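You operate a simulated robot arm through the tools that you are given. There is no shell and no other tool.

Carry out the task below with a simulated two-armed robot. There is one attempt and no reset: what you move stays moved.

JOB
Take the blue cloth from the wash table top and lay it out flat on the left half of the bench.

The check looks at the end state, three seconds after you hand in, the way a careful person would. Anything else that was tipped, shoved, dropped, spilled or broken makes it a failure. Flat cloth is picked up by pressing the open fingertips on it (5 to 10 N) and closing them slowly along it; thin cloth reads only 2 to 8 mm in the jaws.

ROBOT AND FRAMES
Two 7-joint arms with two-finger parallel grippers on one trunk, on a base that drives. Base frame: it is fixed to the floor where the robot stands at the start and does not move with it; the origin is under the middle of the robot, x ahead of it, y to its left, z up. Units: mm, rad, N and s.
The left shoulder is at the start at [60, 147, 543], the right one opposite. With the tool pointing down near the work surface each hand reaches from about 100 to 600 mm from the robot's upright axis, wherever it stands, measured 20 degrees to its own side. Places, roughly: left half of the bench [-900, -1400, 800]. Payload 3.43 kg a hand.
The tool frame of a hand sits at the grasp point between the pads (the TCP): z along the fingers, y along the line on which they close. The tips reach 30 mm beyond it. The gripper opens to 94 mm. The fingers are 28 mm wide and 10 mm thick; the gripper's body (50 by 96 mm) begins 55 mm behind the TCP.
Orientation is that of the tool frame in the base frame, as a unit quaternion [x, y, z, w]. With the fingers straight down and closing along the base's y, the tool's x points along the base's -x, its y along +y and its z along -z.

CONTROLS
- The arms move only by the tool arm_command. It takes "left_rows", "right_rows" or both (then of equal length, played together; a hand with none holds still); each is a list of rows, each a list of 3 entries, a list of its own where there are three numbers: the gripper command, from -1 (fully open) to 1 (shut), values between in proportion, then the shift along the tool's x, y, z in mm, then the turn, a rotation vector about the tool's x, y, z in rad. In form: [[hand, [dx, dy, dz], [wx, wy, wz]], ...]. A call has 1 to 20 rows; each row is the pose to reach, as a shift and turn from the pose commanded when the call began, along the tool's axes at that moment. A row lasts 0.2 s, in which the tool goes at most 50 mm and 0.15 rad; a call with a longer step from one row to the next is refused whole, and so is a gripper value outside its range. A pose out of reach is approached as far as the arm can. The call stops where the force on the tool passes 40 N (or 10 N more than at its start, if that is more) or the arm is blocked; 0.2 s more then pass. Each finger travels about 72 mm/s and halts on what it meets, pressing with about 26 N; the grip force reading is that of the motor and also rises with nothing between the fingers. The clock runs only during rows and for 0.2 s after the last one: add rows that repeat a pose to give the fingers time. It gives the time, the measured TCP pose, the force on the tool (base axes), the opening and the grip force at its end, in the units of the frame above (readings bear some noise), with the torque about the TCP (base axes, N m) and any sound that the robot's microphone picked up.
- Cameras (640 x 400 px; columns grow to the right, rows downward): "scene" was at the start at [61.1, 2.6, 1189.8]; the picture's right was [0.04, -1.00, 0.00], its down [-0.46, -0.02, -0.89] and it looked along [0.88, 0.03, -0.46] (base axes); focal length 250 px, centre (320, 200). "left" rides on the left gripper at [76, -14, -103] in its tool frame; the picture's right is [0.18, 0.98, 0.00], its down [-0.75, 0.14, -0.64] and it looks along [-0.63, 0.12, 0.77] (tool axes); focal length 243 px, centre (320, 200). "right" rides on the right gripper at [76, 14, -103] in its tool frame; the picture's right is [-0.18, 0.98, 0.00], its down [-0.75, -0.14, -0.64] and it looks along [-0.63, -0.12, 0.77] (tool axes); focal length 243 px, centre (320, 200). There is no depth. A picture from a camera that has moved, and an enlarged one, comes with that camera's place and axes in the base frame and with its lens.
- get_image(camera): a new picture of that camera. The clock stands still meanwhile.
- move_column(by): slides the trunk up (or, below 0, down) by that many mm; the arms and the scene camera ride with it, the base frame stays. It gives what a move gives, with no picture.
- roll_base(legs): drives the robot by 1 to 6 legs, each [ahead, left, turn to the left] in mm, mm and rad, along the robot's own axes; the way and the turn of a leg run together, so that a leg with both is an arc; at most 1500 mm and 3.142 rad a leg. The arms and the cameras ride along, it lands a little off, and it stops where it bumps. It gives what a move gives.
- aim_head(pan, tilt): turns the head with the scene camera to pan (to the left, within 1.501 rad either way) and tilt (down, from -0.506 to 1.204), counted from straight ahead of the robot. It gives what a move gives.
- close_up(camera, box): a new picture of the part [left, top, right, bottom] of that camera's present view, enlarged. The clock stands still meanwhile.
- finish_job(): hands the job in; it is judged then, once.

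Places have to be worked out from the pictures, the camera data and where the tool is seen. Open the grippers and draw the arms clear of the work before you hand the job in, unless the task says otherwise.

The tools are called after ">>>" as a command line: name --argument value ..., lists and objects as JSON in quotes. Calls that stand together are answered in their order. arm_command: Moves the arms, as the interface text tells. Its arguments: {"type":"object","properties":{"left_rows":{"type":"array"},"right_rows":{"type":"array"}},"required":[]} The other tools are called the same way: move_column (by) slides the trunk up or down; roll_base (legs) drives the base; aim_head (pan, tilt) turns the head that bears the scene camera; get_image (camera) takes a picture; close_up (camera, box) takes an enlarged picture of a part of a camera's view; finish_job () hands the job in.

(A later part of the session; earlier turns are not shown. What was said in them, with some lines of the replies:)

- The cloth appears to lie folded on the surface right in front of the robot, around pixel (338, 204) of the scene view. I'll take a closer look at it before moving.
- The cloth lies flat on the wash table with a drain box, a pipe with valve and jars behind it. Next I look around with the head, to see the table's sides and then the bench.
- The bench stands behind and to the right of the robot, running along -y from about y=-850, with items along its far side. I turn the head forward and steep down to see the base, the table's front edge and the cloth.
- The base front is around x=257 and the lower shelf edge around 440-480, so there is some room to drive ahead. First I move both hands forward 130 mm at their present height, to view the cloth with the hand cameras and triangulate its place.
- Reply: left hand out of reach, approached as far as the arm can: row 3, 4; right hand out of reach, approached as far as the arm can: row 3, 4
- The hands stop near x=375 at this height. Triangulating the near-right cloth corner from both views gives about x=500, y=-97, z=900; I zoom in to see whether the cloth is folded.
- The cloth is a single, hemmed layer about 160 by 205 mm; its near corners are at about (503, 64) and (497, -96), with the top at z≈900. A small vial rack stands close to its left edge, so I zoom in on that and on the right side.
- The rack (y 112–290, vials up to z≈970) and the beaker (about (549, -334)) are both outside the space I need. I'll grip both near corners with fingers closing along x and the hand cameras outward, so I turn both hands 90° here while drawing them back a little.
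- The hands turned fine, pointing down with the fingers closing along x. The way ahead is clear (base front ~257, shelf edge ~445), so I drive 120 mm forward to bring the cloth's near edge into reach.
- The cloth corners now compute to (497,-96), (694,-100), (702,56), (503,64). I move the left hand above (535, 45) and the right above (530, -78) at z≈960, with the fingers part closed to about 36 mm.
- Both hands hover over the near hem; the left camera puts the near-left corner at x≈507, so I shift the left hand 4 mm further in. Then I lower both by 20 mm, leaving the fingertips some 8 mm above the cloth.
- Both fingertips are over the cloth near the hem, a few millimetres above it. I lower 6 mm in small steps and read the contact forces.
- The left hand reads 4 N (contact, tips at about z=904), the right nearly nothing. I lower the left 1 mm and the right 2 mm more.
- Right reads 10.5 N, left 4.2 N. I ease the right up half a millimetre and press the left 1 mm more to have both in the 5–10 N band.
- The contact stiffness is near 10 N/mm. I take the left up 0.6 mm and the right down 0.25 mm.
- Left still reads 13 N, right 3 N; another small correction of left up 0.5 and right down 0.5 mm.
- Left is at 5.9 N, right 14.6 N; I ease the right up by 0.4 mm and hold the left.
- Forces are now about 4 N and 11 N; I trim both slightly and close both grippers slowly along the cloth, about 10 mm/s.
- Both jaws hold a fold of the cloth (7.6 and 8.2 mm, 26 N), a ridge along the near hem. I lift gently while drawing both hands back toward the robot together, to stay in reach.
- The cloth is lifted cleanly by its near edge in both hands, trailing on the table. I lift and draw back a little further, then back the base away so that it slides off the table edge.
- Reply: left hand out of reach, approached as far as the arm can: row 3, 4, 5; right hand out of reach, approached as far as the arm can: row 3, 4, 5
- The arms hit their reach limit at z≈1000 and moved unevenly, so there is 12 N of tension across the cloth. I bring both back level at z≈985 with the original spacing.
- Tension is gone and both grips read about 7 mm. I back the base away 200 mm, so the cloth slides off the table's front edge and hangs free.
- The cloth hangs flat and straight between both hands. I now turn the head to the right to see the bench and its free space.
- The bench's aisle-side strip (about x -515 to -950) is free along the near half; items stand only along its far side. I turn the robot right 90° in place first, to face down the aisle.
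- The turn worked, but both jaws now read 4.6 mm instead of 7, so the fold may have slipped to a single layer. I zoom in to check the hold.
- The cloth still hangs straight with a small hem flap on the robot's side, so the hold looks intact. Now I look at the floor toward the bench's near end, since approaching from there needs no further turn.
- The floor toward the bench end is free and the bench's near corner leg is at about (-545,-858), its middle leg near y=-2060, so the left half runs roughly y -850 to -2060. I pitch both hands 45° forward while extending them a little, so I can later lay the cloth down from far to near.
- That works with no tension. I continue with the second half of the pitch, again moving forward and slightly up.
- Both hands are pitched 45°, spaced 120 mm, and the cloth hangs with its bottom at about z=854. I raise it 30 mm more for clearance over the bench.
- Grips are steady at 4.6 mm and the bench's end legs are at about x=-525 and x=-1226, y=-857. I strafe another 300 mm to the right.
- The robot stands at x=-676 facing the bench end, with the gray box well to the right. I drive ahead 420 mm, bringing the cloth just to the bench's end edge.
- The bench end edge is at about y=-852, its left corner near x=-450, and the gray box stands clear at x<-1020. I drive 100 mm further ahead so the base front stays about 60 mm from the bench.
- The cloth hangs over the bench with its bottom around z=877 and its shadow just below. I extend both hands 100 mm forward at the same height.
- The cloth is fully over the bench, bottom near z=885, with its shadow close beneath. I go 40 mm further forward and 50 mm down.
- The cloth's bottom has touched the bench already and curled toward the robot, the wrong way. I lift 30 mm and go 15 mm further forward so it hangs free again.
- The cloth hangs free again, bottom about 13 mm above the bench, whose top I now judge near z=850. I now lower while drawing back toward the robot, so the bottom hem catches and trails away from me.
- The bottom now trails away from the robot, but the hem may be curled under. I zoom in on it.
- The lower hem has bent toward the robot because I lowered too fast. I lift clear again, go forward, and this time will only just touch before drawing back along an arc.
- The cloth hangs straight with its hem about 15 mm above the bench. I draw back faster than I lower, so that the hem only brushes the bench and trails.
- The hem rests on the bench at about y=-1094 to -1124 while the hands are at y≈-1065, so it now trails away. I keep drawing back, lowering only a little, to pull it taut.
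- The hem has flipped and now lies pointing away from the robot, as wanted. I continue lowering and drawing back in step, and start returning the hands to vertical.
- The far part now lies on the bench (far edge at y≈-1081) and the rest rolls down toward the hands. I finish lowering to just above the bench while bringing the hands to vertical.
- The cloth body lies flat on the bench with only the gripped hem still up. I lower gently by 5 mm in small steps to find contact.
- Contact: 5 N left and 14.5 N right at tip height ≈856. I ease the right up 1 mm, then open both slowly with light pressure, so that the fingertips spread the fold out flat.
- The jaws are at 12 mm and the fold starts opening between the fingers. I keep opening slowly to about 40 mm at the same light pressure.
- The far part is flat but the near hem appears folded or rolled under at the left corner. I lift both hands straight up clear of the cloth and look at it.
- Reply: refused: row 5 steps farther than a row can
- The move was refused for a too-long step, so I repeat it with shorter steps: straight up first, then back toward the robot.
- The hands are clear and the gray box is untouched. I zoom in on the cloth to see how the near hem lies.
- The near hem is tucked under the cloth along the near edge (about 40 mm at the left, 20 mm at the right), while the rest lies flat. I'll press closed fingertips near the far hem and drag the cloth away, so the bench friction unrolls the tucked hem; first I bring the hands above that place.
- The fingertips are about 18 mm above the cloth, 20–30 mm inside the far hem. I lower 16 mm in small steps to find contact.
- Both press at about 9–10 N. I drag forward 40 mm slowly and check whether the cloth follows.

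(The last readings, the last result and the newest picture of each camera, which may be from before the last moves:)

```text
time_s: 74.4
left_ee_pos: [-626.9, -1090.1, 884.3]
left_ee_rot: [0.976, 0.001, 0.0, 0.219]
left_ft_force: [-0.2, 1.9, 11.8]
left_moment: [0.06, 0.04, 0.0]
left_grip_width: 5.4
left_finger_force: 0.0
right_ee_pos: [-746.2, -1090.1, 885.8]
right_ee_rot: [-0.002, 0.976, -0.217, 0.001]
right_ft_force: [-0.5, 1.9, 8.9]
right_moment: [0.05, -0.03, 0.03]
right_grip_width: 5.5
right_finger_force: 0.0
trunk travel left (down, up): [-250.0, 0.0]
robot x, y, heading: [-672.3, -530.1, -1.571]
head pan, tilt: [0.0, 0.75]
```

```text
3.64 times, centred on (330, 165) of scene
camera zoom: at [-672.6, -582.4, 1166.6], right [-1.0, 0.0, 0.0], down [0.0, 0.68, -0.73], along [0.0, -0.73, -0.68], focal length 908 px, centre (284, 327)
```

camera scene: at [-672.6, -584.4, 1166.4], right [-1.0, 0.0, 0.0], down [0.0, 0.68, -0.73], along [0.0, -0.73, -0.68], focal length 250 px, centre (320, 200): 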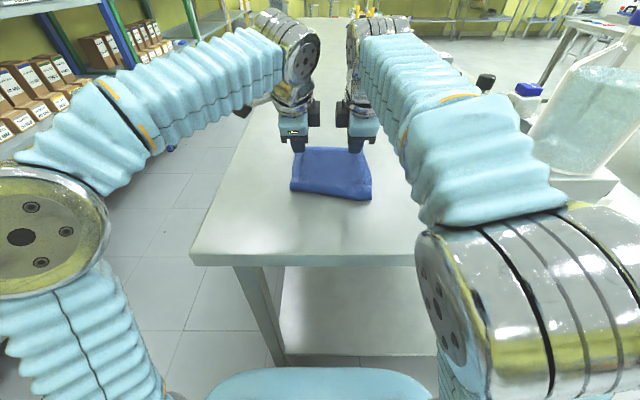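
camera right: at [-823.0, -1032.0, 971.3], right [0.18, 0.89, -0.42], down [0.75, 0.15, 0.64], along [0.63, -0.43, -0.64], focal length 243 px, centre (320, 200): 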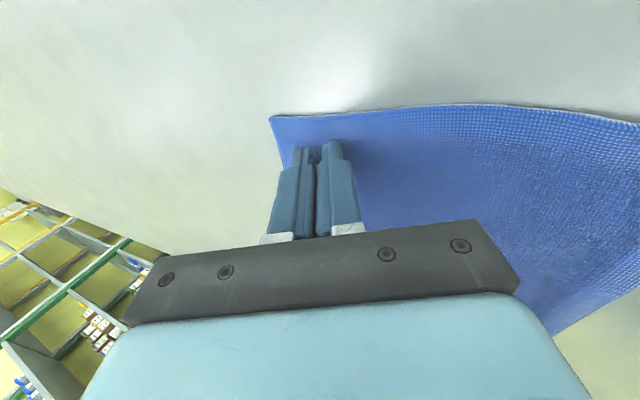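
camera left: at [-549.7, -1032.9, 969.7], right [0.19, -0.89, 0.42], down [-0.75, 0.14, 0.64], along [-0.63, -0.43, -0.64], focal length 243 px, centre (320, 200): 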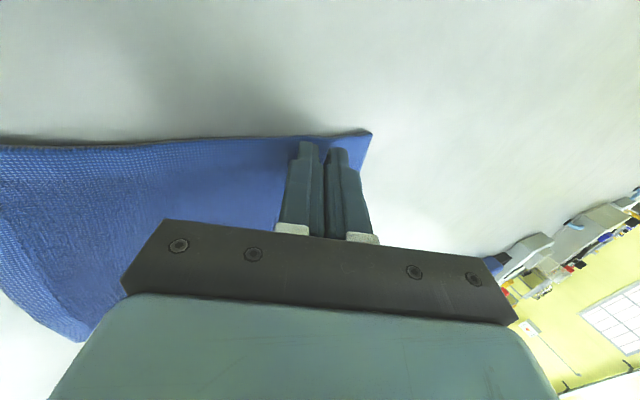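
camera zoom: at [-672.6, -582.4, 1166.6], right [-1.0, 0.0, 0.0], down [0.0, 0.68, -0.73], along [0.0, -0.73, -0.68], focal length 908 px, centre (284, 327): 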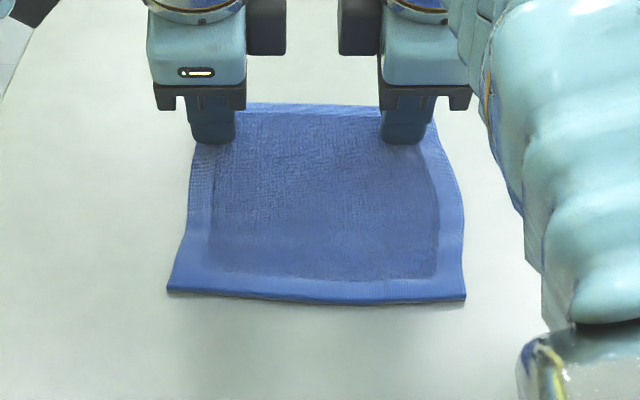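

The tucked hem has unrolled completely: all four hems now show and the cloth lies flat. I lift the hands straight up off it and then draw back.

>>> arm_command --left_rows '[[0.85, [0, 2.1, -4.5], [0, 0, 0]], [0.85, [0, 6.3, -13.6], [0, 0, 0]], [0.85, [0, 14.8, -31.7], [0, 0, 0]], [0.85, [0, 25.4, -54.4], [0, 0, 0]], [0.85, [0, 31.7, -68], [0, 0, 0]]]' --right_rows '[[0.85, [0, -2.1, -4.5], [0, 0, 0]], [0.85, [0, -6.3, -13.6], [0, 0, 0]], [0.85, [0, -14.8, -31.7], [0, 0, 0]], [0.85, [0, -25.4, -54.4], [0, 0, 0]], [0.85, [0, -31.7, -68], [0, 0, 0]]]'

>>> get_image --camera "left"

>>> get_image --camera "right"

>>> close_up --camera "scene" --box '[250, 100, 410, 210]'

```text
time_s: 75.6
left_ee_pos: [-626.8, -1088.8, 958.5]
left_ee_rot: [0.976, 0.0, 0.0, 0.216]
left_ft_force: [-0.2, 0.5, -0.5]
left_moment: [0.02, 0.0, 0.0]
left_grip_width: 7.0
left_finger_force: 0.1
right_ee_pos: [-746.3, -1090.3, 959.7]
right_ee_rot: [-0.002, 0.976, -0.217, 0.001]
right_ft_force: [1.2, -0.2, -0.1]
right_moment: [-0.01, 0.0, -0.02]
right_grip_width: 7.2
right_finger_force: 0.0
trunk travel left (down, up): [-250.0, 0.0]
robot x, y, heading: [-675.9, -530.5, -1.567]
head pan, tilt: [0.0, 0.75]
```

```text
taken
camera left: at [-549.1, -1032.5, 1042.8], right [0.18, -0.89, 0.42], down [-0.75, 0.14, 0.64], along [-0.63, -0.43, -0.64], focal length 243 px, centre (320, 200)
```

left: 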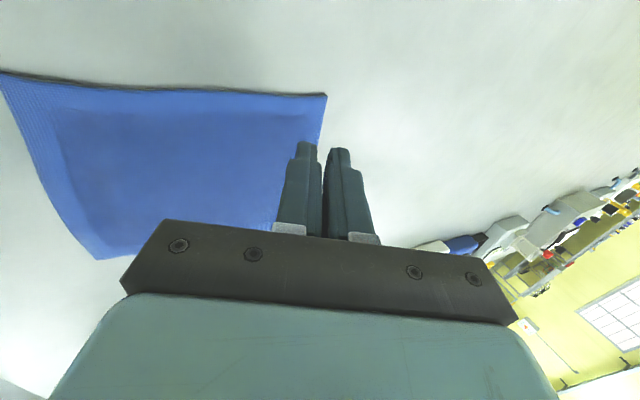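

```text
taken
camera right: at [-822.9, -1033.2, 1046.1], right [0.18, 0.89, -0.42], down [0.75, 0.15, 0.64], along [0.63, -0.43, -0.64], focal length 243 px, centre (320, 200)
```

right: 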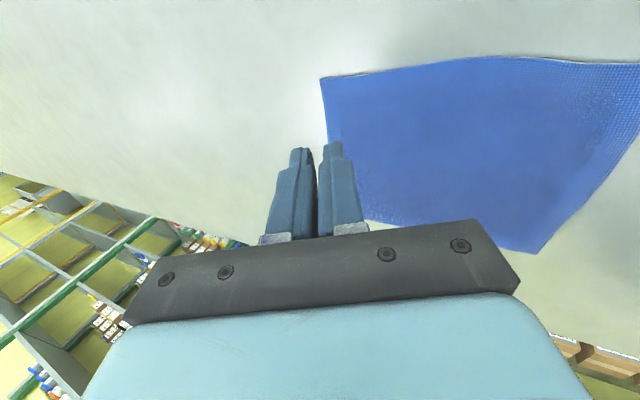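

```text
3.64 times, centred on (330, 155) of scene
camera zoom: at [-672.7, -584.2, 1166.4], right [-1.0, 0.0, 0.0], down [0.0, 0.68, -0.73], along [0.0, -0.73, -0.68], focal length 908 px, centre (284, 364)
```

zoom: 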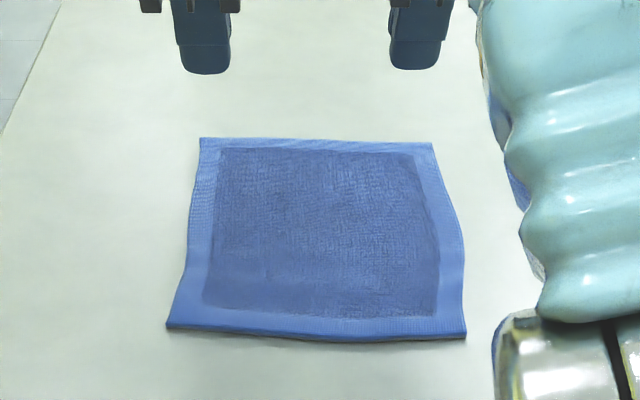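

The cloth measures about 157 by 200 mm as laid, its full size, flat with all hems outward, at x -611…-773, y -945…-1149. I draw the hands back over the free bench toward the robot, returning them to vertical.

>>> arm_command --left_rows '[[0.85, [0, -18.7, -30.8], [0.07, 0, 0]], [0.85, [0, -54.9, -47.7], [0.145, 0, 0]], [0.85, [0, -91.2, -64.6], [0.22, 0, 0]], [0.85, [0, -127.4, -81.6], [0.29, 0, 0]], [0.6, [0, -163.7, -98.5], [0.365, 0, 0]], [0.3, [0, -199.9, -115.4], [0.436, 0, 0]]]' --right_rows '[[0.85, [0, 18.7, -30.8], [-0.07, 0, 0]], [0.85, [0, 54.9, -47.7], [-0.145, 0, 0]], [0.85, [0, 91.2, -64.6], [-0.22, 0, 0]], [0.85, [0, 127.4, -81.6], [-0.29, 0, 0]], [0.6, [0, 163.7, -98.5], [-0.365, 0, 0]], [0.3, [0, 199.9, -115.4], [-0.436, 0, 0]]]'

>>> get_image --camera "scene"

```text
time_s: 77.0
left_ee_pos: [-624.1, -860.4, 977.7]
left_ee_rot: [1.0, 0.001, 0.0, -0.001]
left_ft_force: [0.1, -0.7, 0.5]
left_moment: [0.01, 0.0, -0.03]
left_grip_width: 32.8
left_finger_force: 0.0
right_ee_pos: [-750.0, -861.8, 977.6]
right_ee_rot: [-0.001, 1.0, -0.001, 0.0]
right_ft_force: [0.9, -0.2, 0.1]
right_moment: [0.01, 0.02, -0.02]
right_grip_width: 33.0
right_finger_force: 0.1
trunk travel left (down, up): [-250.0, 0.0]
robot x, y, heading: [-673.4, -530.0, -1.566]
head pan, tilt: [0.0, 0.75]
```

```text
taken
camera scene: at [-672.6, -584.4, 1166.4], right [-1.0, 0.0, 0.0], down [0.0, 0.68, -0.73], along [0.0, -0.73, -0.68], focal length 250 px, centre (320, 200)
```

scene: 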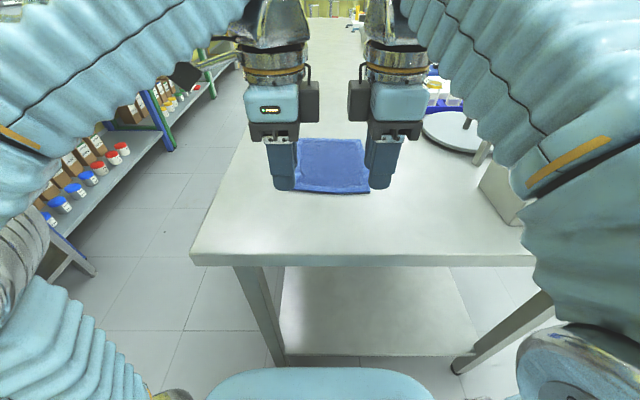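

The cloth lies undisturbed. I draw the hands back another 50 mm, open the grippers, and back the base away from the bench along the way it came.

>>> arm_command --left_rows '[[0, [0, -25, 0], [0, 0, 0]], [-0.5, [0, -50, 0], [0, 0, 0]], [-1, [0, -50, 0], [0, 0, 0]], [-1, [0, -50, 0], [0, 0, 0]]]' --right_rows '[[0, [0, 25, 0], [0, 0, 0]], [-0.5, [0, 50, 0], [0, 0, 0]], [-1, [0, 50, 0], [0, 0, 0]], [-1, [0, 50, 0], [0, 0, 0]]]'

>>> roll_base --legs '[[-250, 0, 0]]'

>>> aim_head --pan 0.0 --tilt 0.55

>>> get_image --camera "scene"

>>> close_up --camera "scene" --box '[260, 130, 400, 230]'

```text
time_s: 78.0
left_ee_pos: [-625.6, -811.1, 979.6]
left_ee_rot: [1.0, 0.001, -0.001, 0.001]
left_ft_force: [-0.8, 1.0, 0.2]
left_moment: [0.0, -0.01, 0.0]
left_grip_width: 94.1
left_finger_force: 0.0
right_ee_pos: [-747.6, -812.9, 980.6]
right_ee_rot: [-0.001, 1.0, 0.0, 0.0]
right_ft_force: [0.5, 0.9, -0.2]
right_moment: [0.02, -0.01, 0.01]
right_grip_width: 94.0
right_finger_force: 0.0
trunk travel left (down, up): [-250.0, 0.0]
robot x, y, heading: [-674.7, -527.4, -1.568]
head pan, tilt: [0.0, 0.75]
```

```text
time_s: 79.8
left_ee_pos: [-625.4, -557.1, 978.5]
left_ee_rot: [1.0, 0.001, -0.001, 0.001]
left_ft_force: [-0.4, -0.2, 0.1]
left_moment: [-0.01, -0.07, -0.03]
left_grip_width: 93.9
left_finger_force: 0.0
right_ee_pos: [-749.0, -558.2, 980.8]
right_ee_rot: [-0.001, 1.0, 0.0, 0.0]
right_ft_force: [0.6, -1.3, -0.5]
right_moment: [0.05, 0.02, -0.01]
right_grip_width: 93.7
right_finger_force: 0.0
trunk travel left (down, up): [-250.0, 0.0]
robot x, y, heading: [-677.3, -272.5, -1.572]
head pan, tilt: [0.0, 0.75]
```

```text
time_s: 80.5
left_ee_pos: [-625.4, -556.0, 978.8]
left_ee_rot: [1.0, 0.001, -0.001, 0.0]
left_ft_force: [-0.2, 0.3, 0.4]
left_moment: [0.0, -0.01, 0.01]
left_grip_width: 93.9
left_finger_force: 0.1
right_ee_pos: [-748.3, -558.1, 981.5]
right_ee_rot: [-0.001, 1.0, -0.001, 0.001]
right_ft_force: [0.2, 0.5, -0.3]
right_moment: [-0.01, -0.03, -0.01]
right_grip_width: 93.9
right_finger_force: 0.0
trunk travel left (down, up): [-250.0, 0.0]
robot x, y, heading: [-671.8, -278.6, -1.57]
head pan, tilt: [0.0, 0.55]
```

```text
taken
camera scene: at [-673.1, -336.2, 1183.7], right [-1.0, 0.0, 0.0], down [0.0, 0.52, -0.85], along [0.0, -0.85, -0.52], focal length 250 px, centre (320, 200)
```

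scene: 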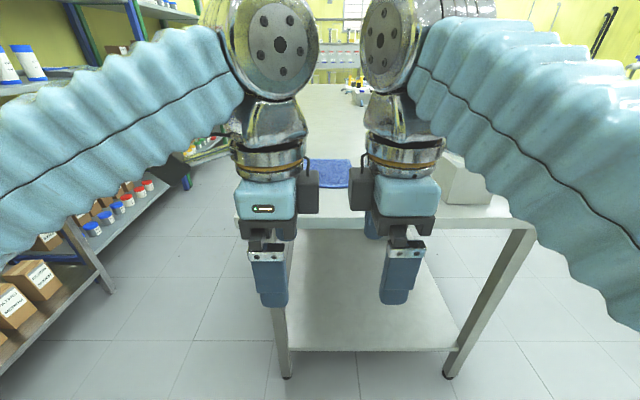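

```text
4.00 times, centred on (330, 180) of scene
camera zoom: at [-673.1, -336.2, 1183.7], right [-1.0, 0.0, 0.0], down [0.0, 0.52, -0.85], along [0.0, -0.85, -0.52], focal length 998 px, centre (280, 280)
```

zoom: 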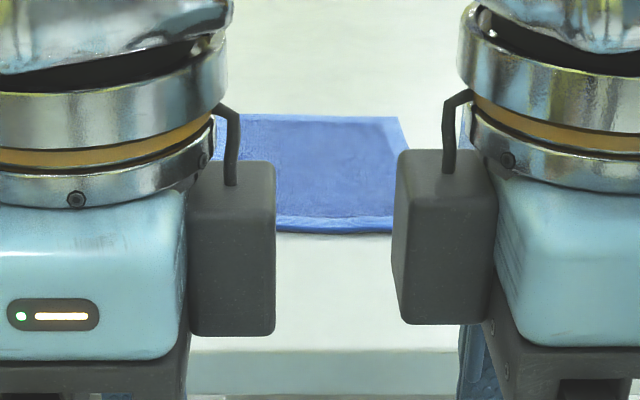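

The cloth lies flat on the bench and the robot is clear. I spread the hands apart in the free air to get one full view of the cloth and the things around it before handing in.

>>> arm_command --left_rows '[[-1, [35, 0, 0], [0, 0, 0]], [-1, [70, 0, 0], [0, 0, 0]], [-1, [100, 0, 0], [0, 0, 0]]]' --right_rows '[[-1, [35, 0, 0], [0, 0, 0]], [-1, [70, 0, 0], [0, 0, 0]], [-1, [100, 0, 0], [0, 0, 0]]]'

>>> get_image --camera "scene"

>>> close_up --camera "scene" --box '[240, 120, 420, 240]'

```text
time_s: 81.3
left_ee_pos: [-527.6, -554.5, 977.1]
left_ee_rot: [1.0, 0.0, 0.0, 0.001]
left_ft_force: [0.0, -0.6, 0.3]
left_moment: [0.03, -0.04, -0.02]
left_grip_width: 93.8
left_finger_force: 0.1
right_ee_pos: [-849.3, -555.8, 979.1]
right_ee_rot: [0.0, 1.0, 0.001, 0.0]
right_ft_force: [-0.3, -0.9, 0.9]
right_moment: [0.01, -0.01, -0.01]
right_grip_width: 93.6
right_finger_force: 0.0
trunk travel left (down, up): [-250.0, 0.0]
robot x, y, heading: [-673.8, -276.0, -1.566]
head pan, tilt: [0.0, 0.55]
```

```text
taken
camera scene: at [-673.1, -336.3, 1183.8], right [-1.0, 0.0, 0.0], down [0.0, 0.52, -0.85], along [0.0, -0.85, -0.52], focal length 250 px, centre (320, 200)
```

scene: 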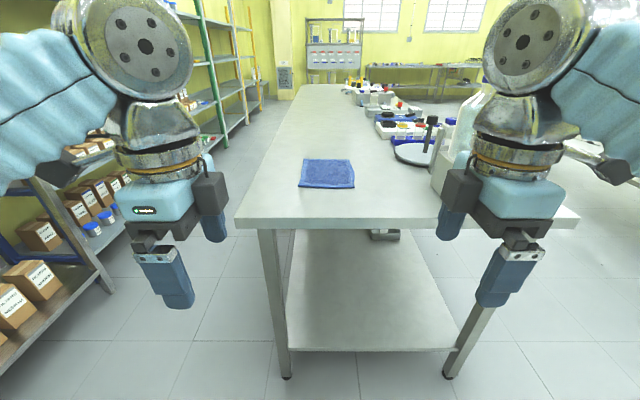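

```text
3.33 times, centred on (330, 180) of scene
camera zoom: at [-673.1, -336.3, 1183.8], right [-1.0, 0.0, 0.0], down [0.0, 0.52, -0.85], along [0.0, -0.85, -0.52], focal length 832 px, centre (287, 267)
```

zoom: 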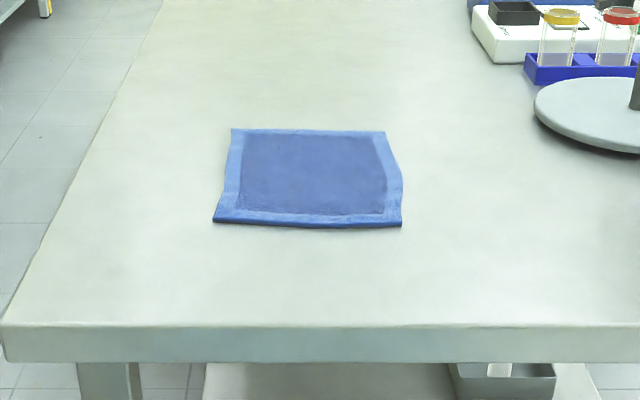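

The full view shows the cloth flat with all hems out, well inside the bench's left half. Everything around it stands untouched, and the grippers are open and clear, so I hand the job in.

>>> finish_job

```text
The job is handed in.
```

The blue cloth now lies flat and fully spread on the left half of the bench, near the bench's end. I have handed the job in, but I haven't seen the result of the check.

- **Position:** it covers about x -611 to -773 and y -945 to -1149, roughly 100 mm in from the end edge. As laid it measures about 157 by 200 mm, the same size as when I picked it up.
- **Hem:** when I first laid it down, the near hem folded under. I pressed near the far hem and slid the cloth away, which unrolled it, and all four hems now show.
- **Surroundings:** nothing else on the bench looked moved in the last picture. I last saw the wash table just after lifting the cloth off it, and the things in view there were still standing.
- **Robot:** both grippers are open and the arms are clear of the bench.
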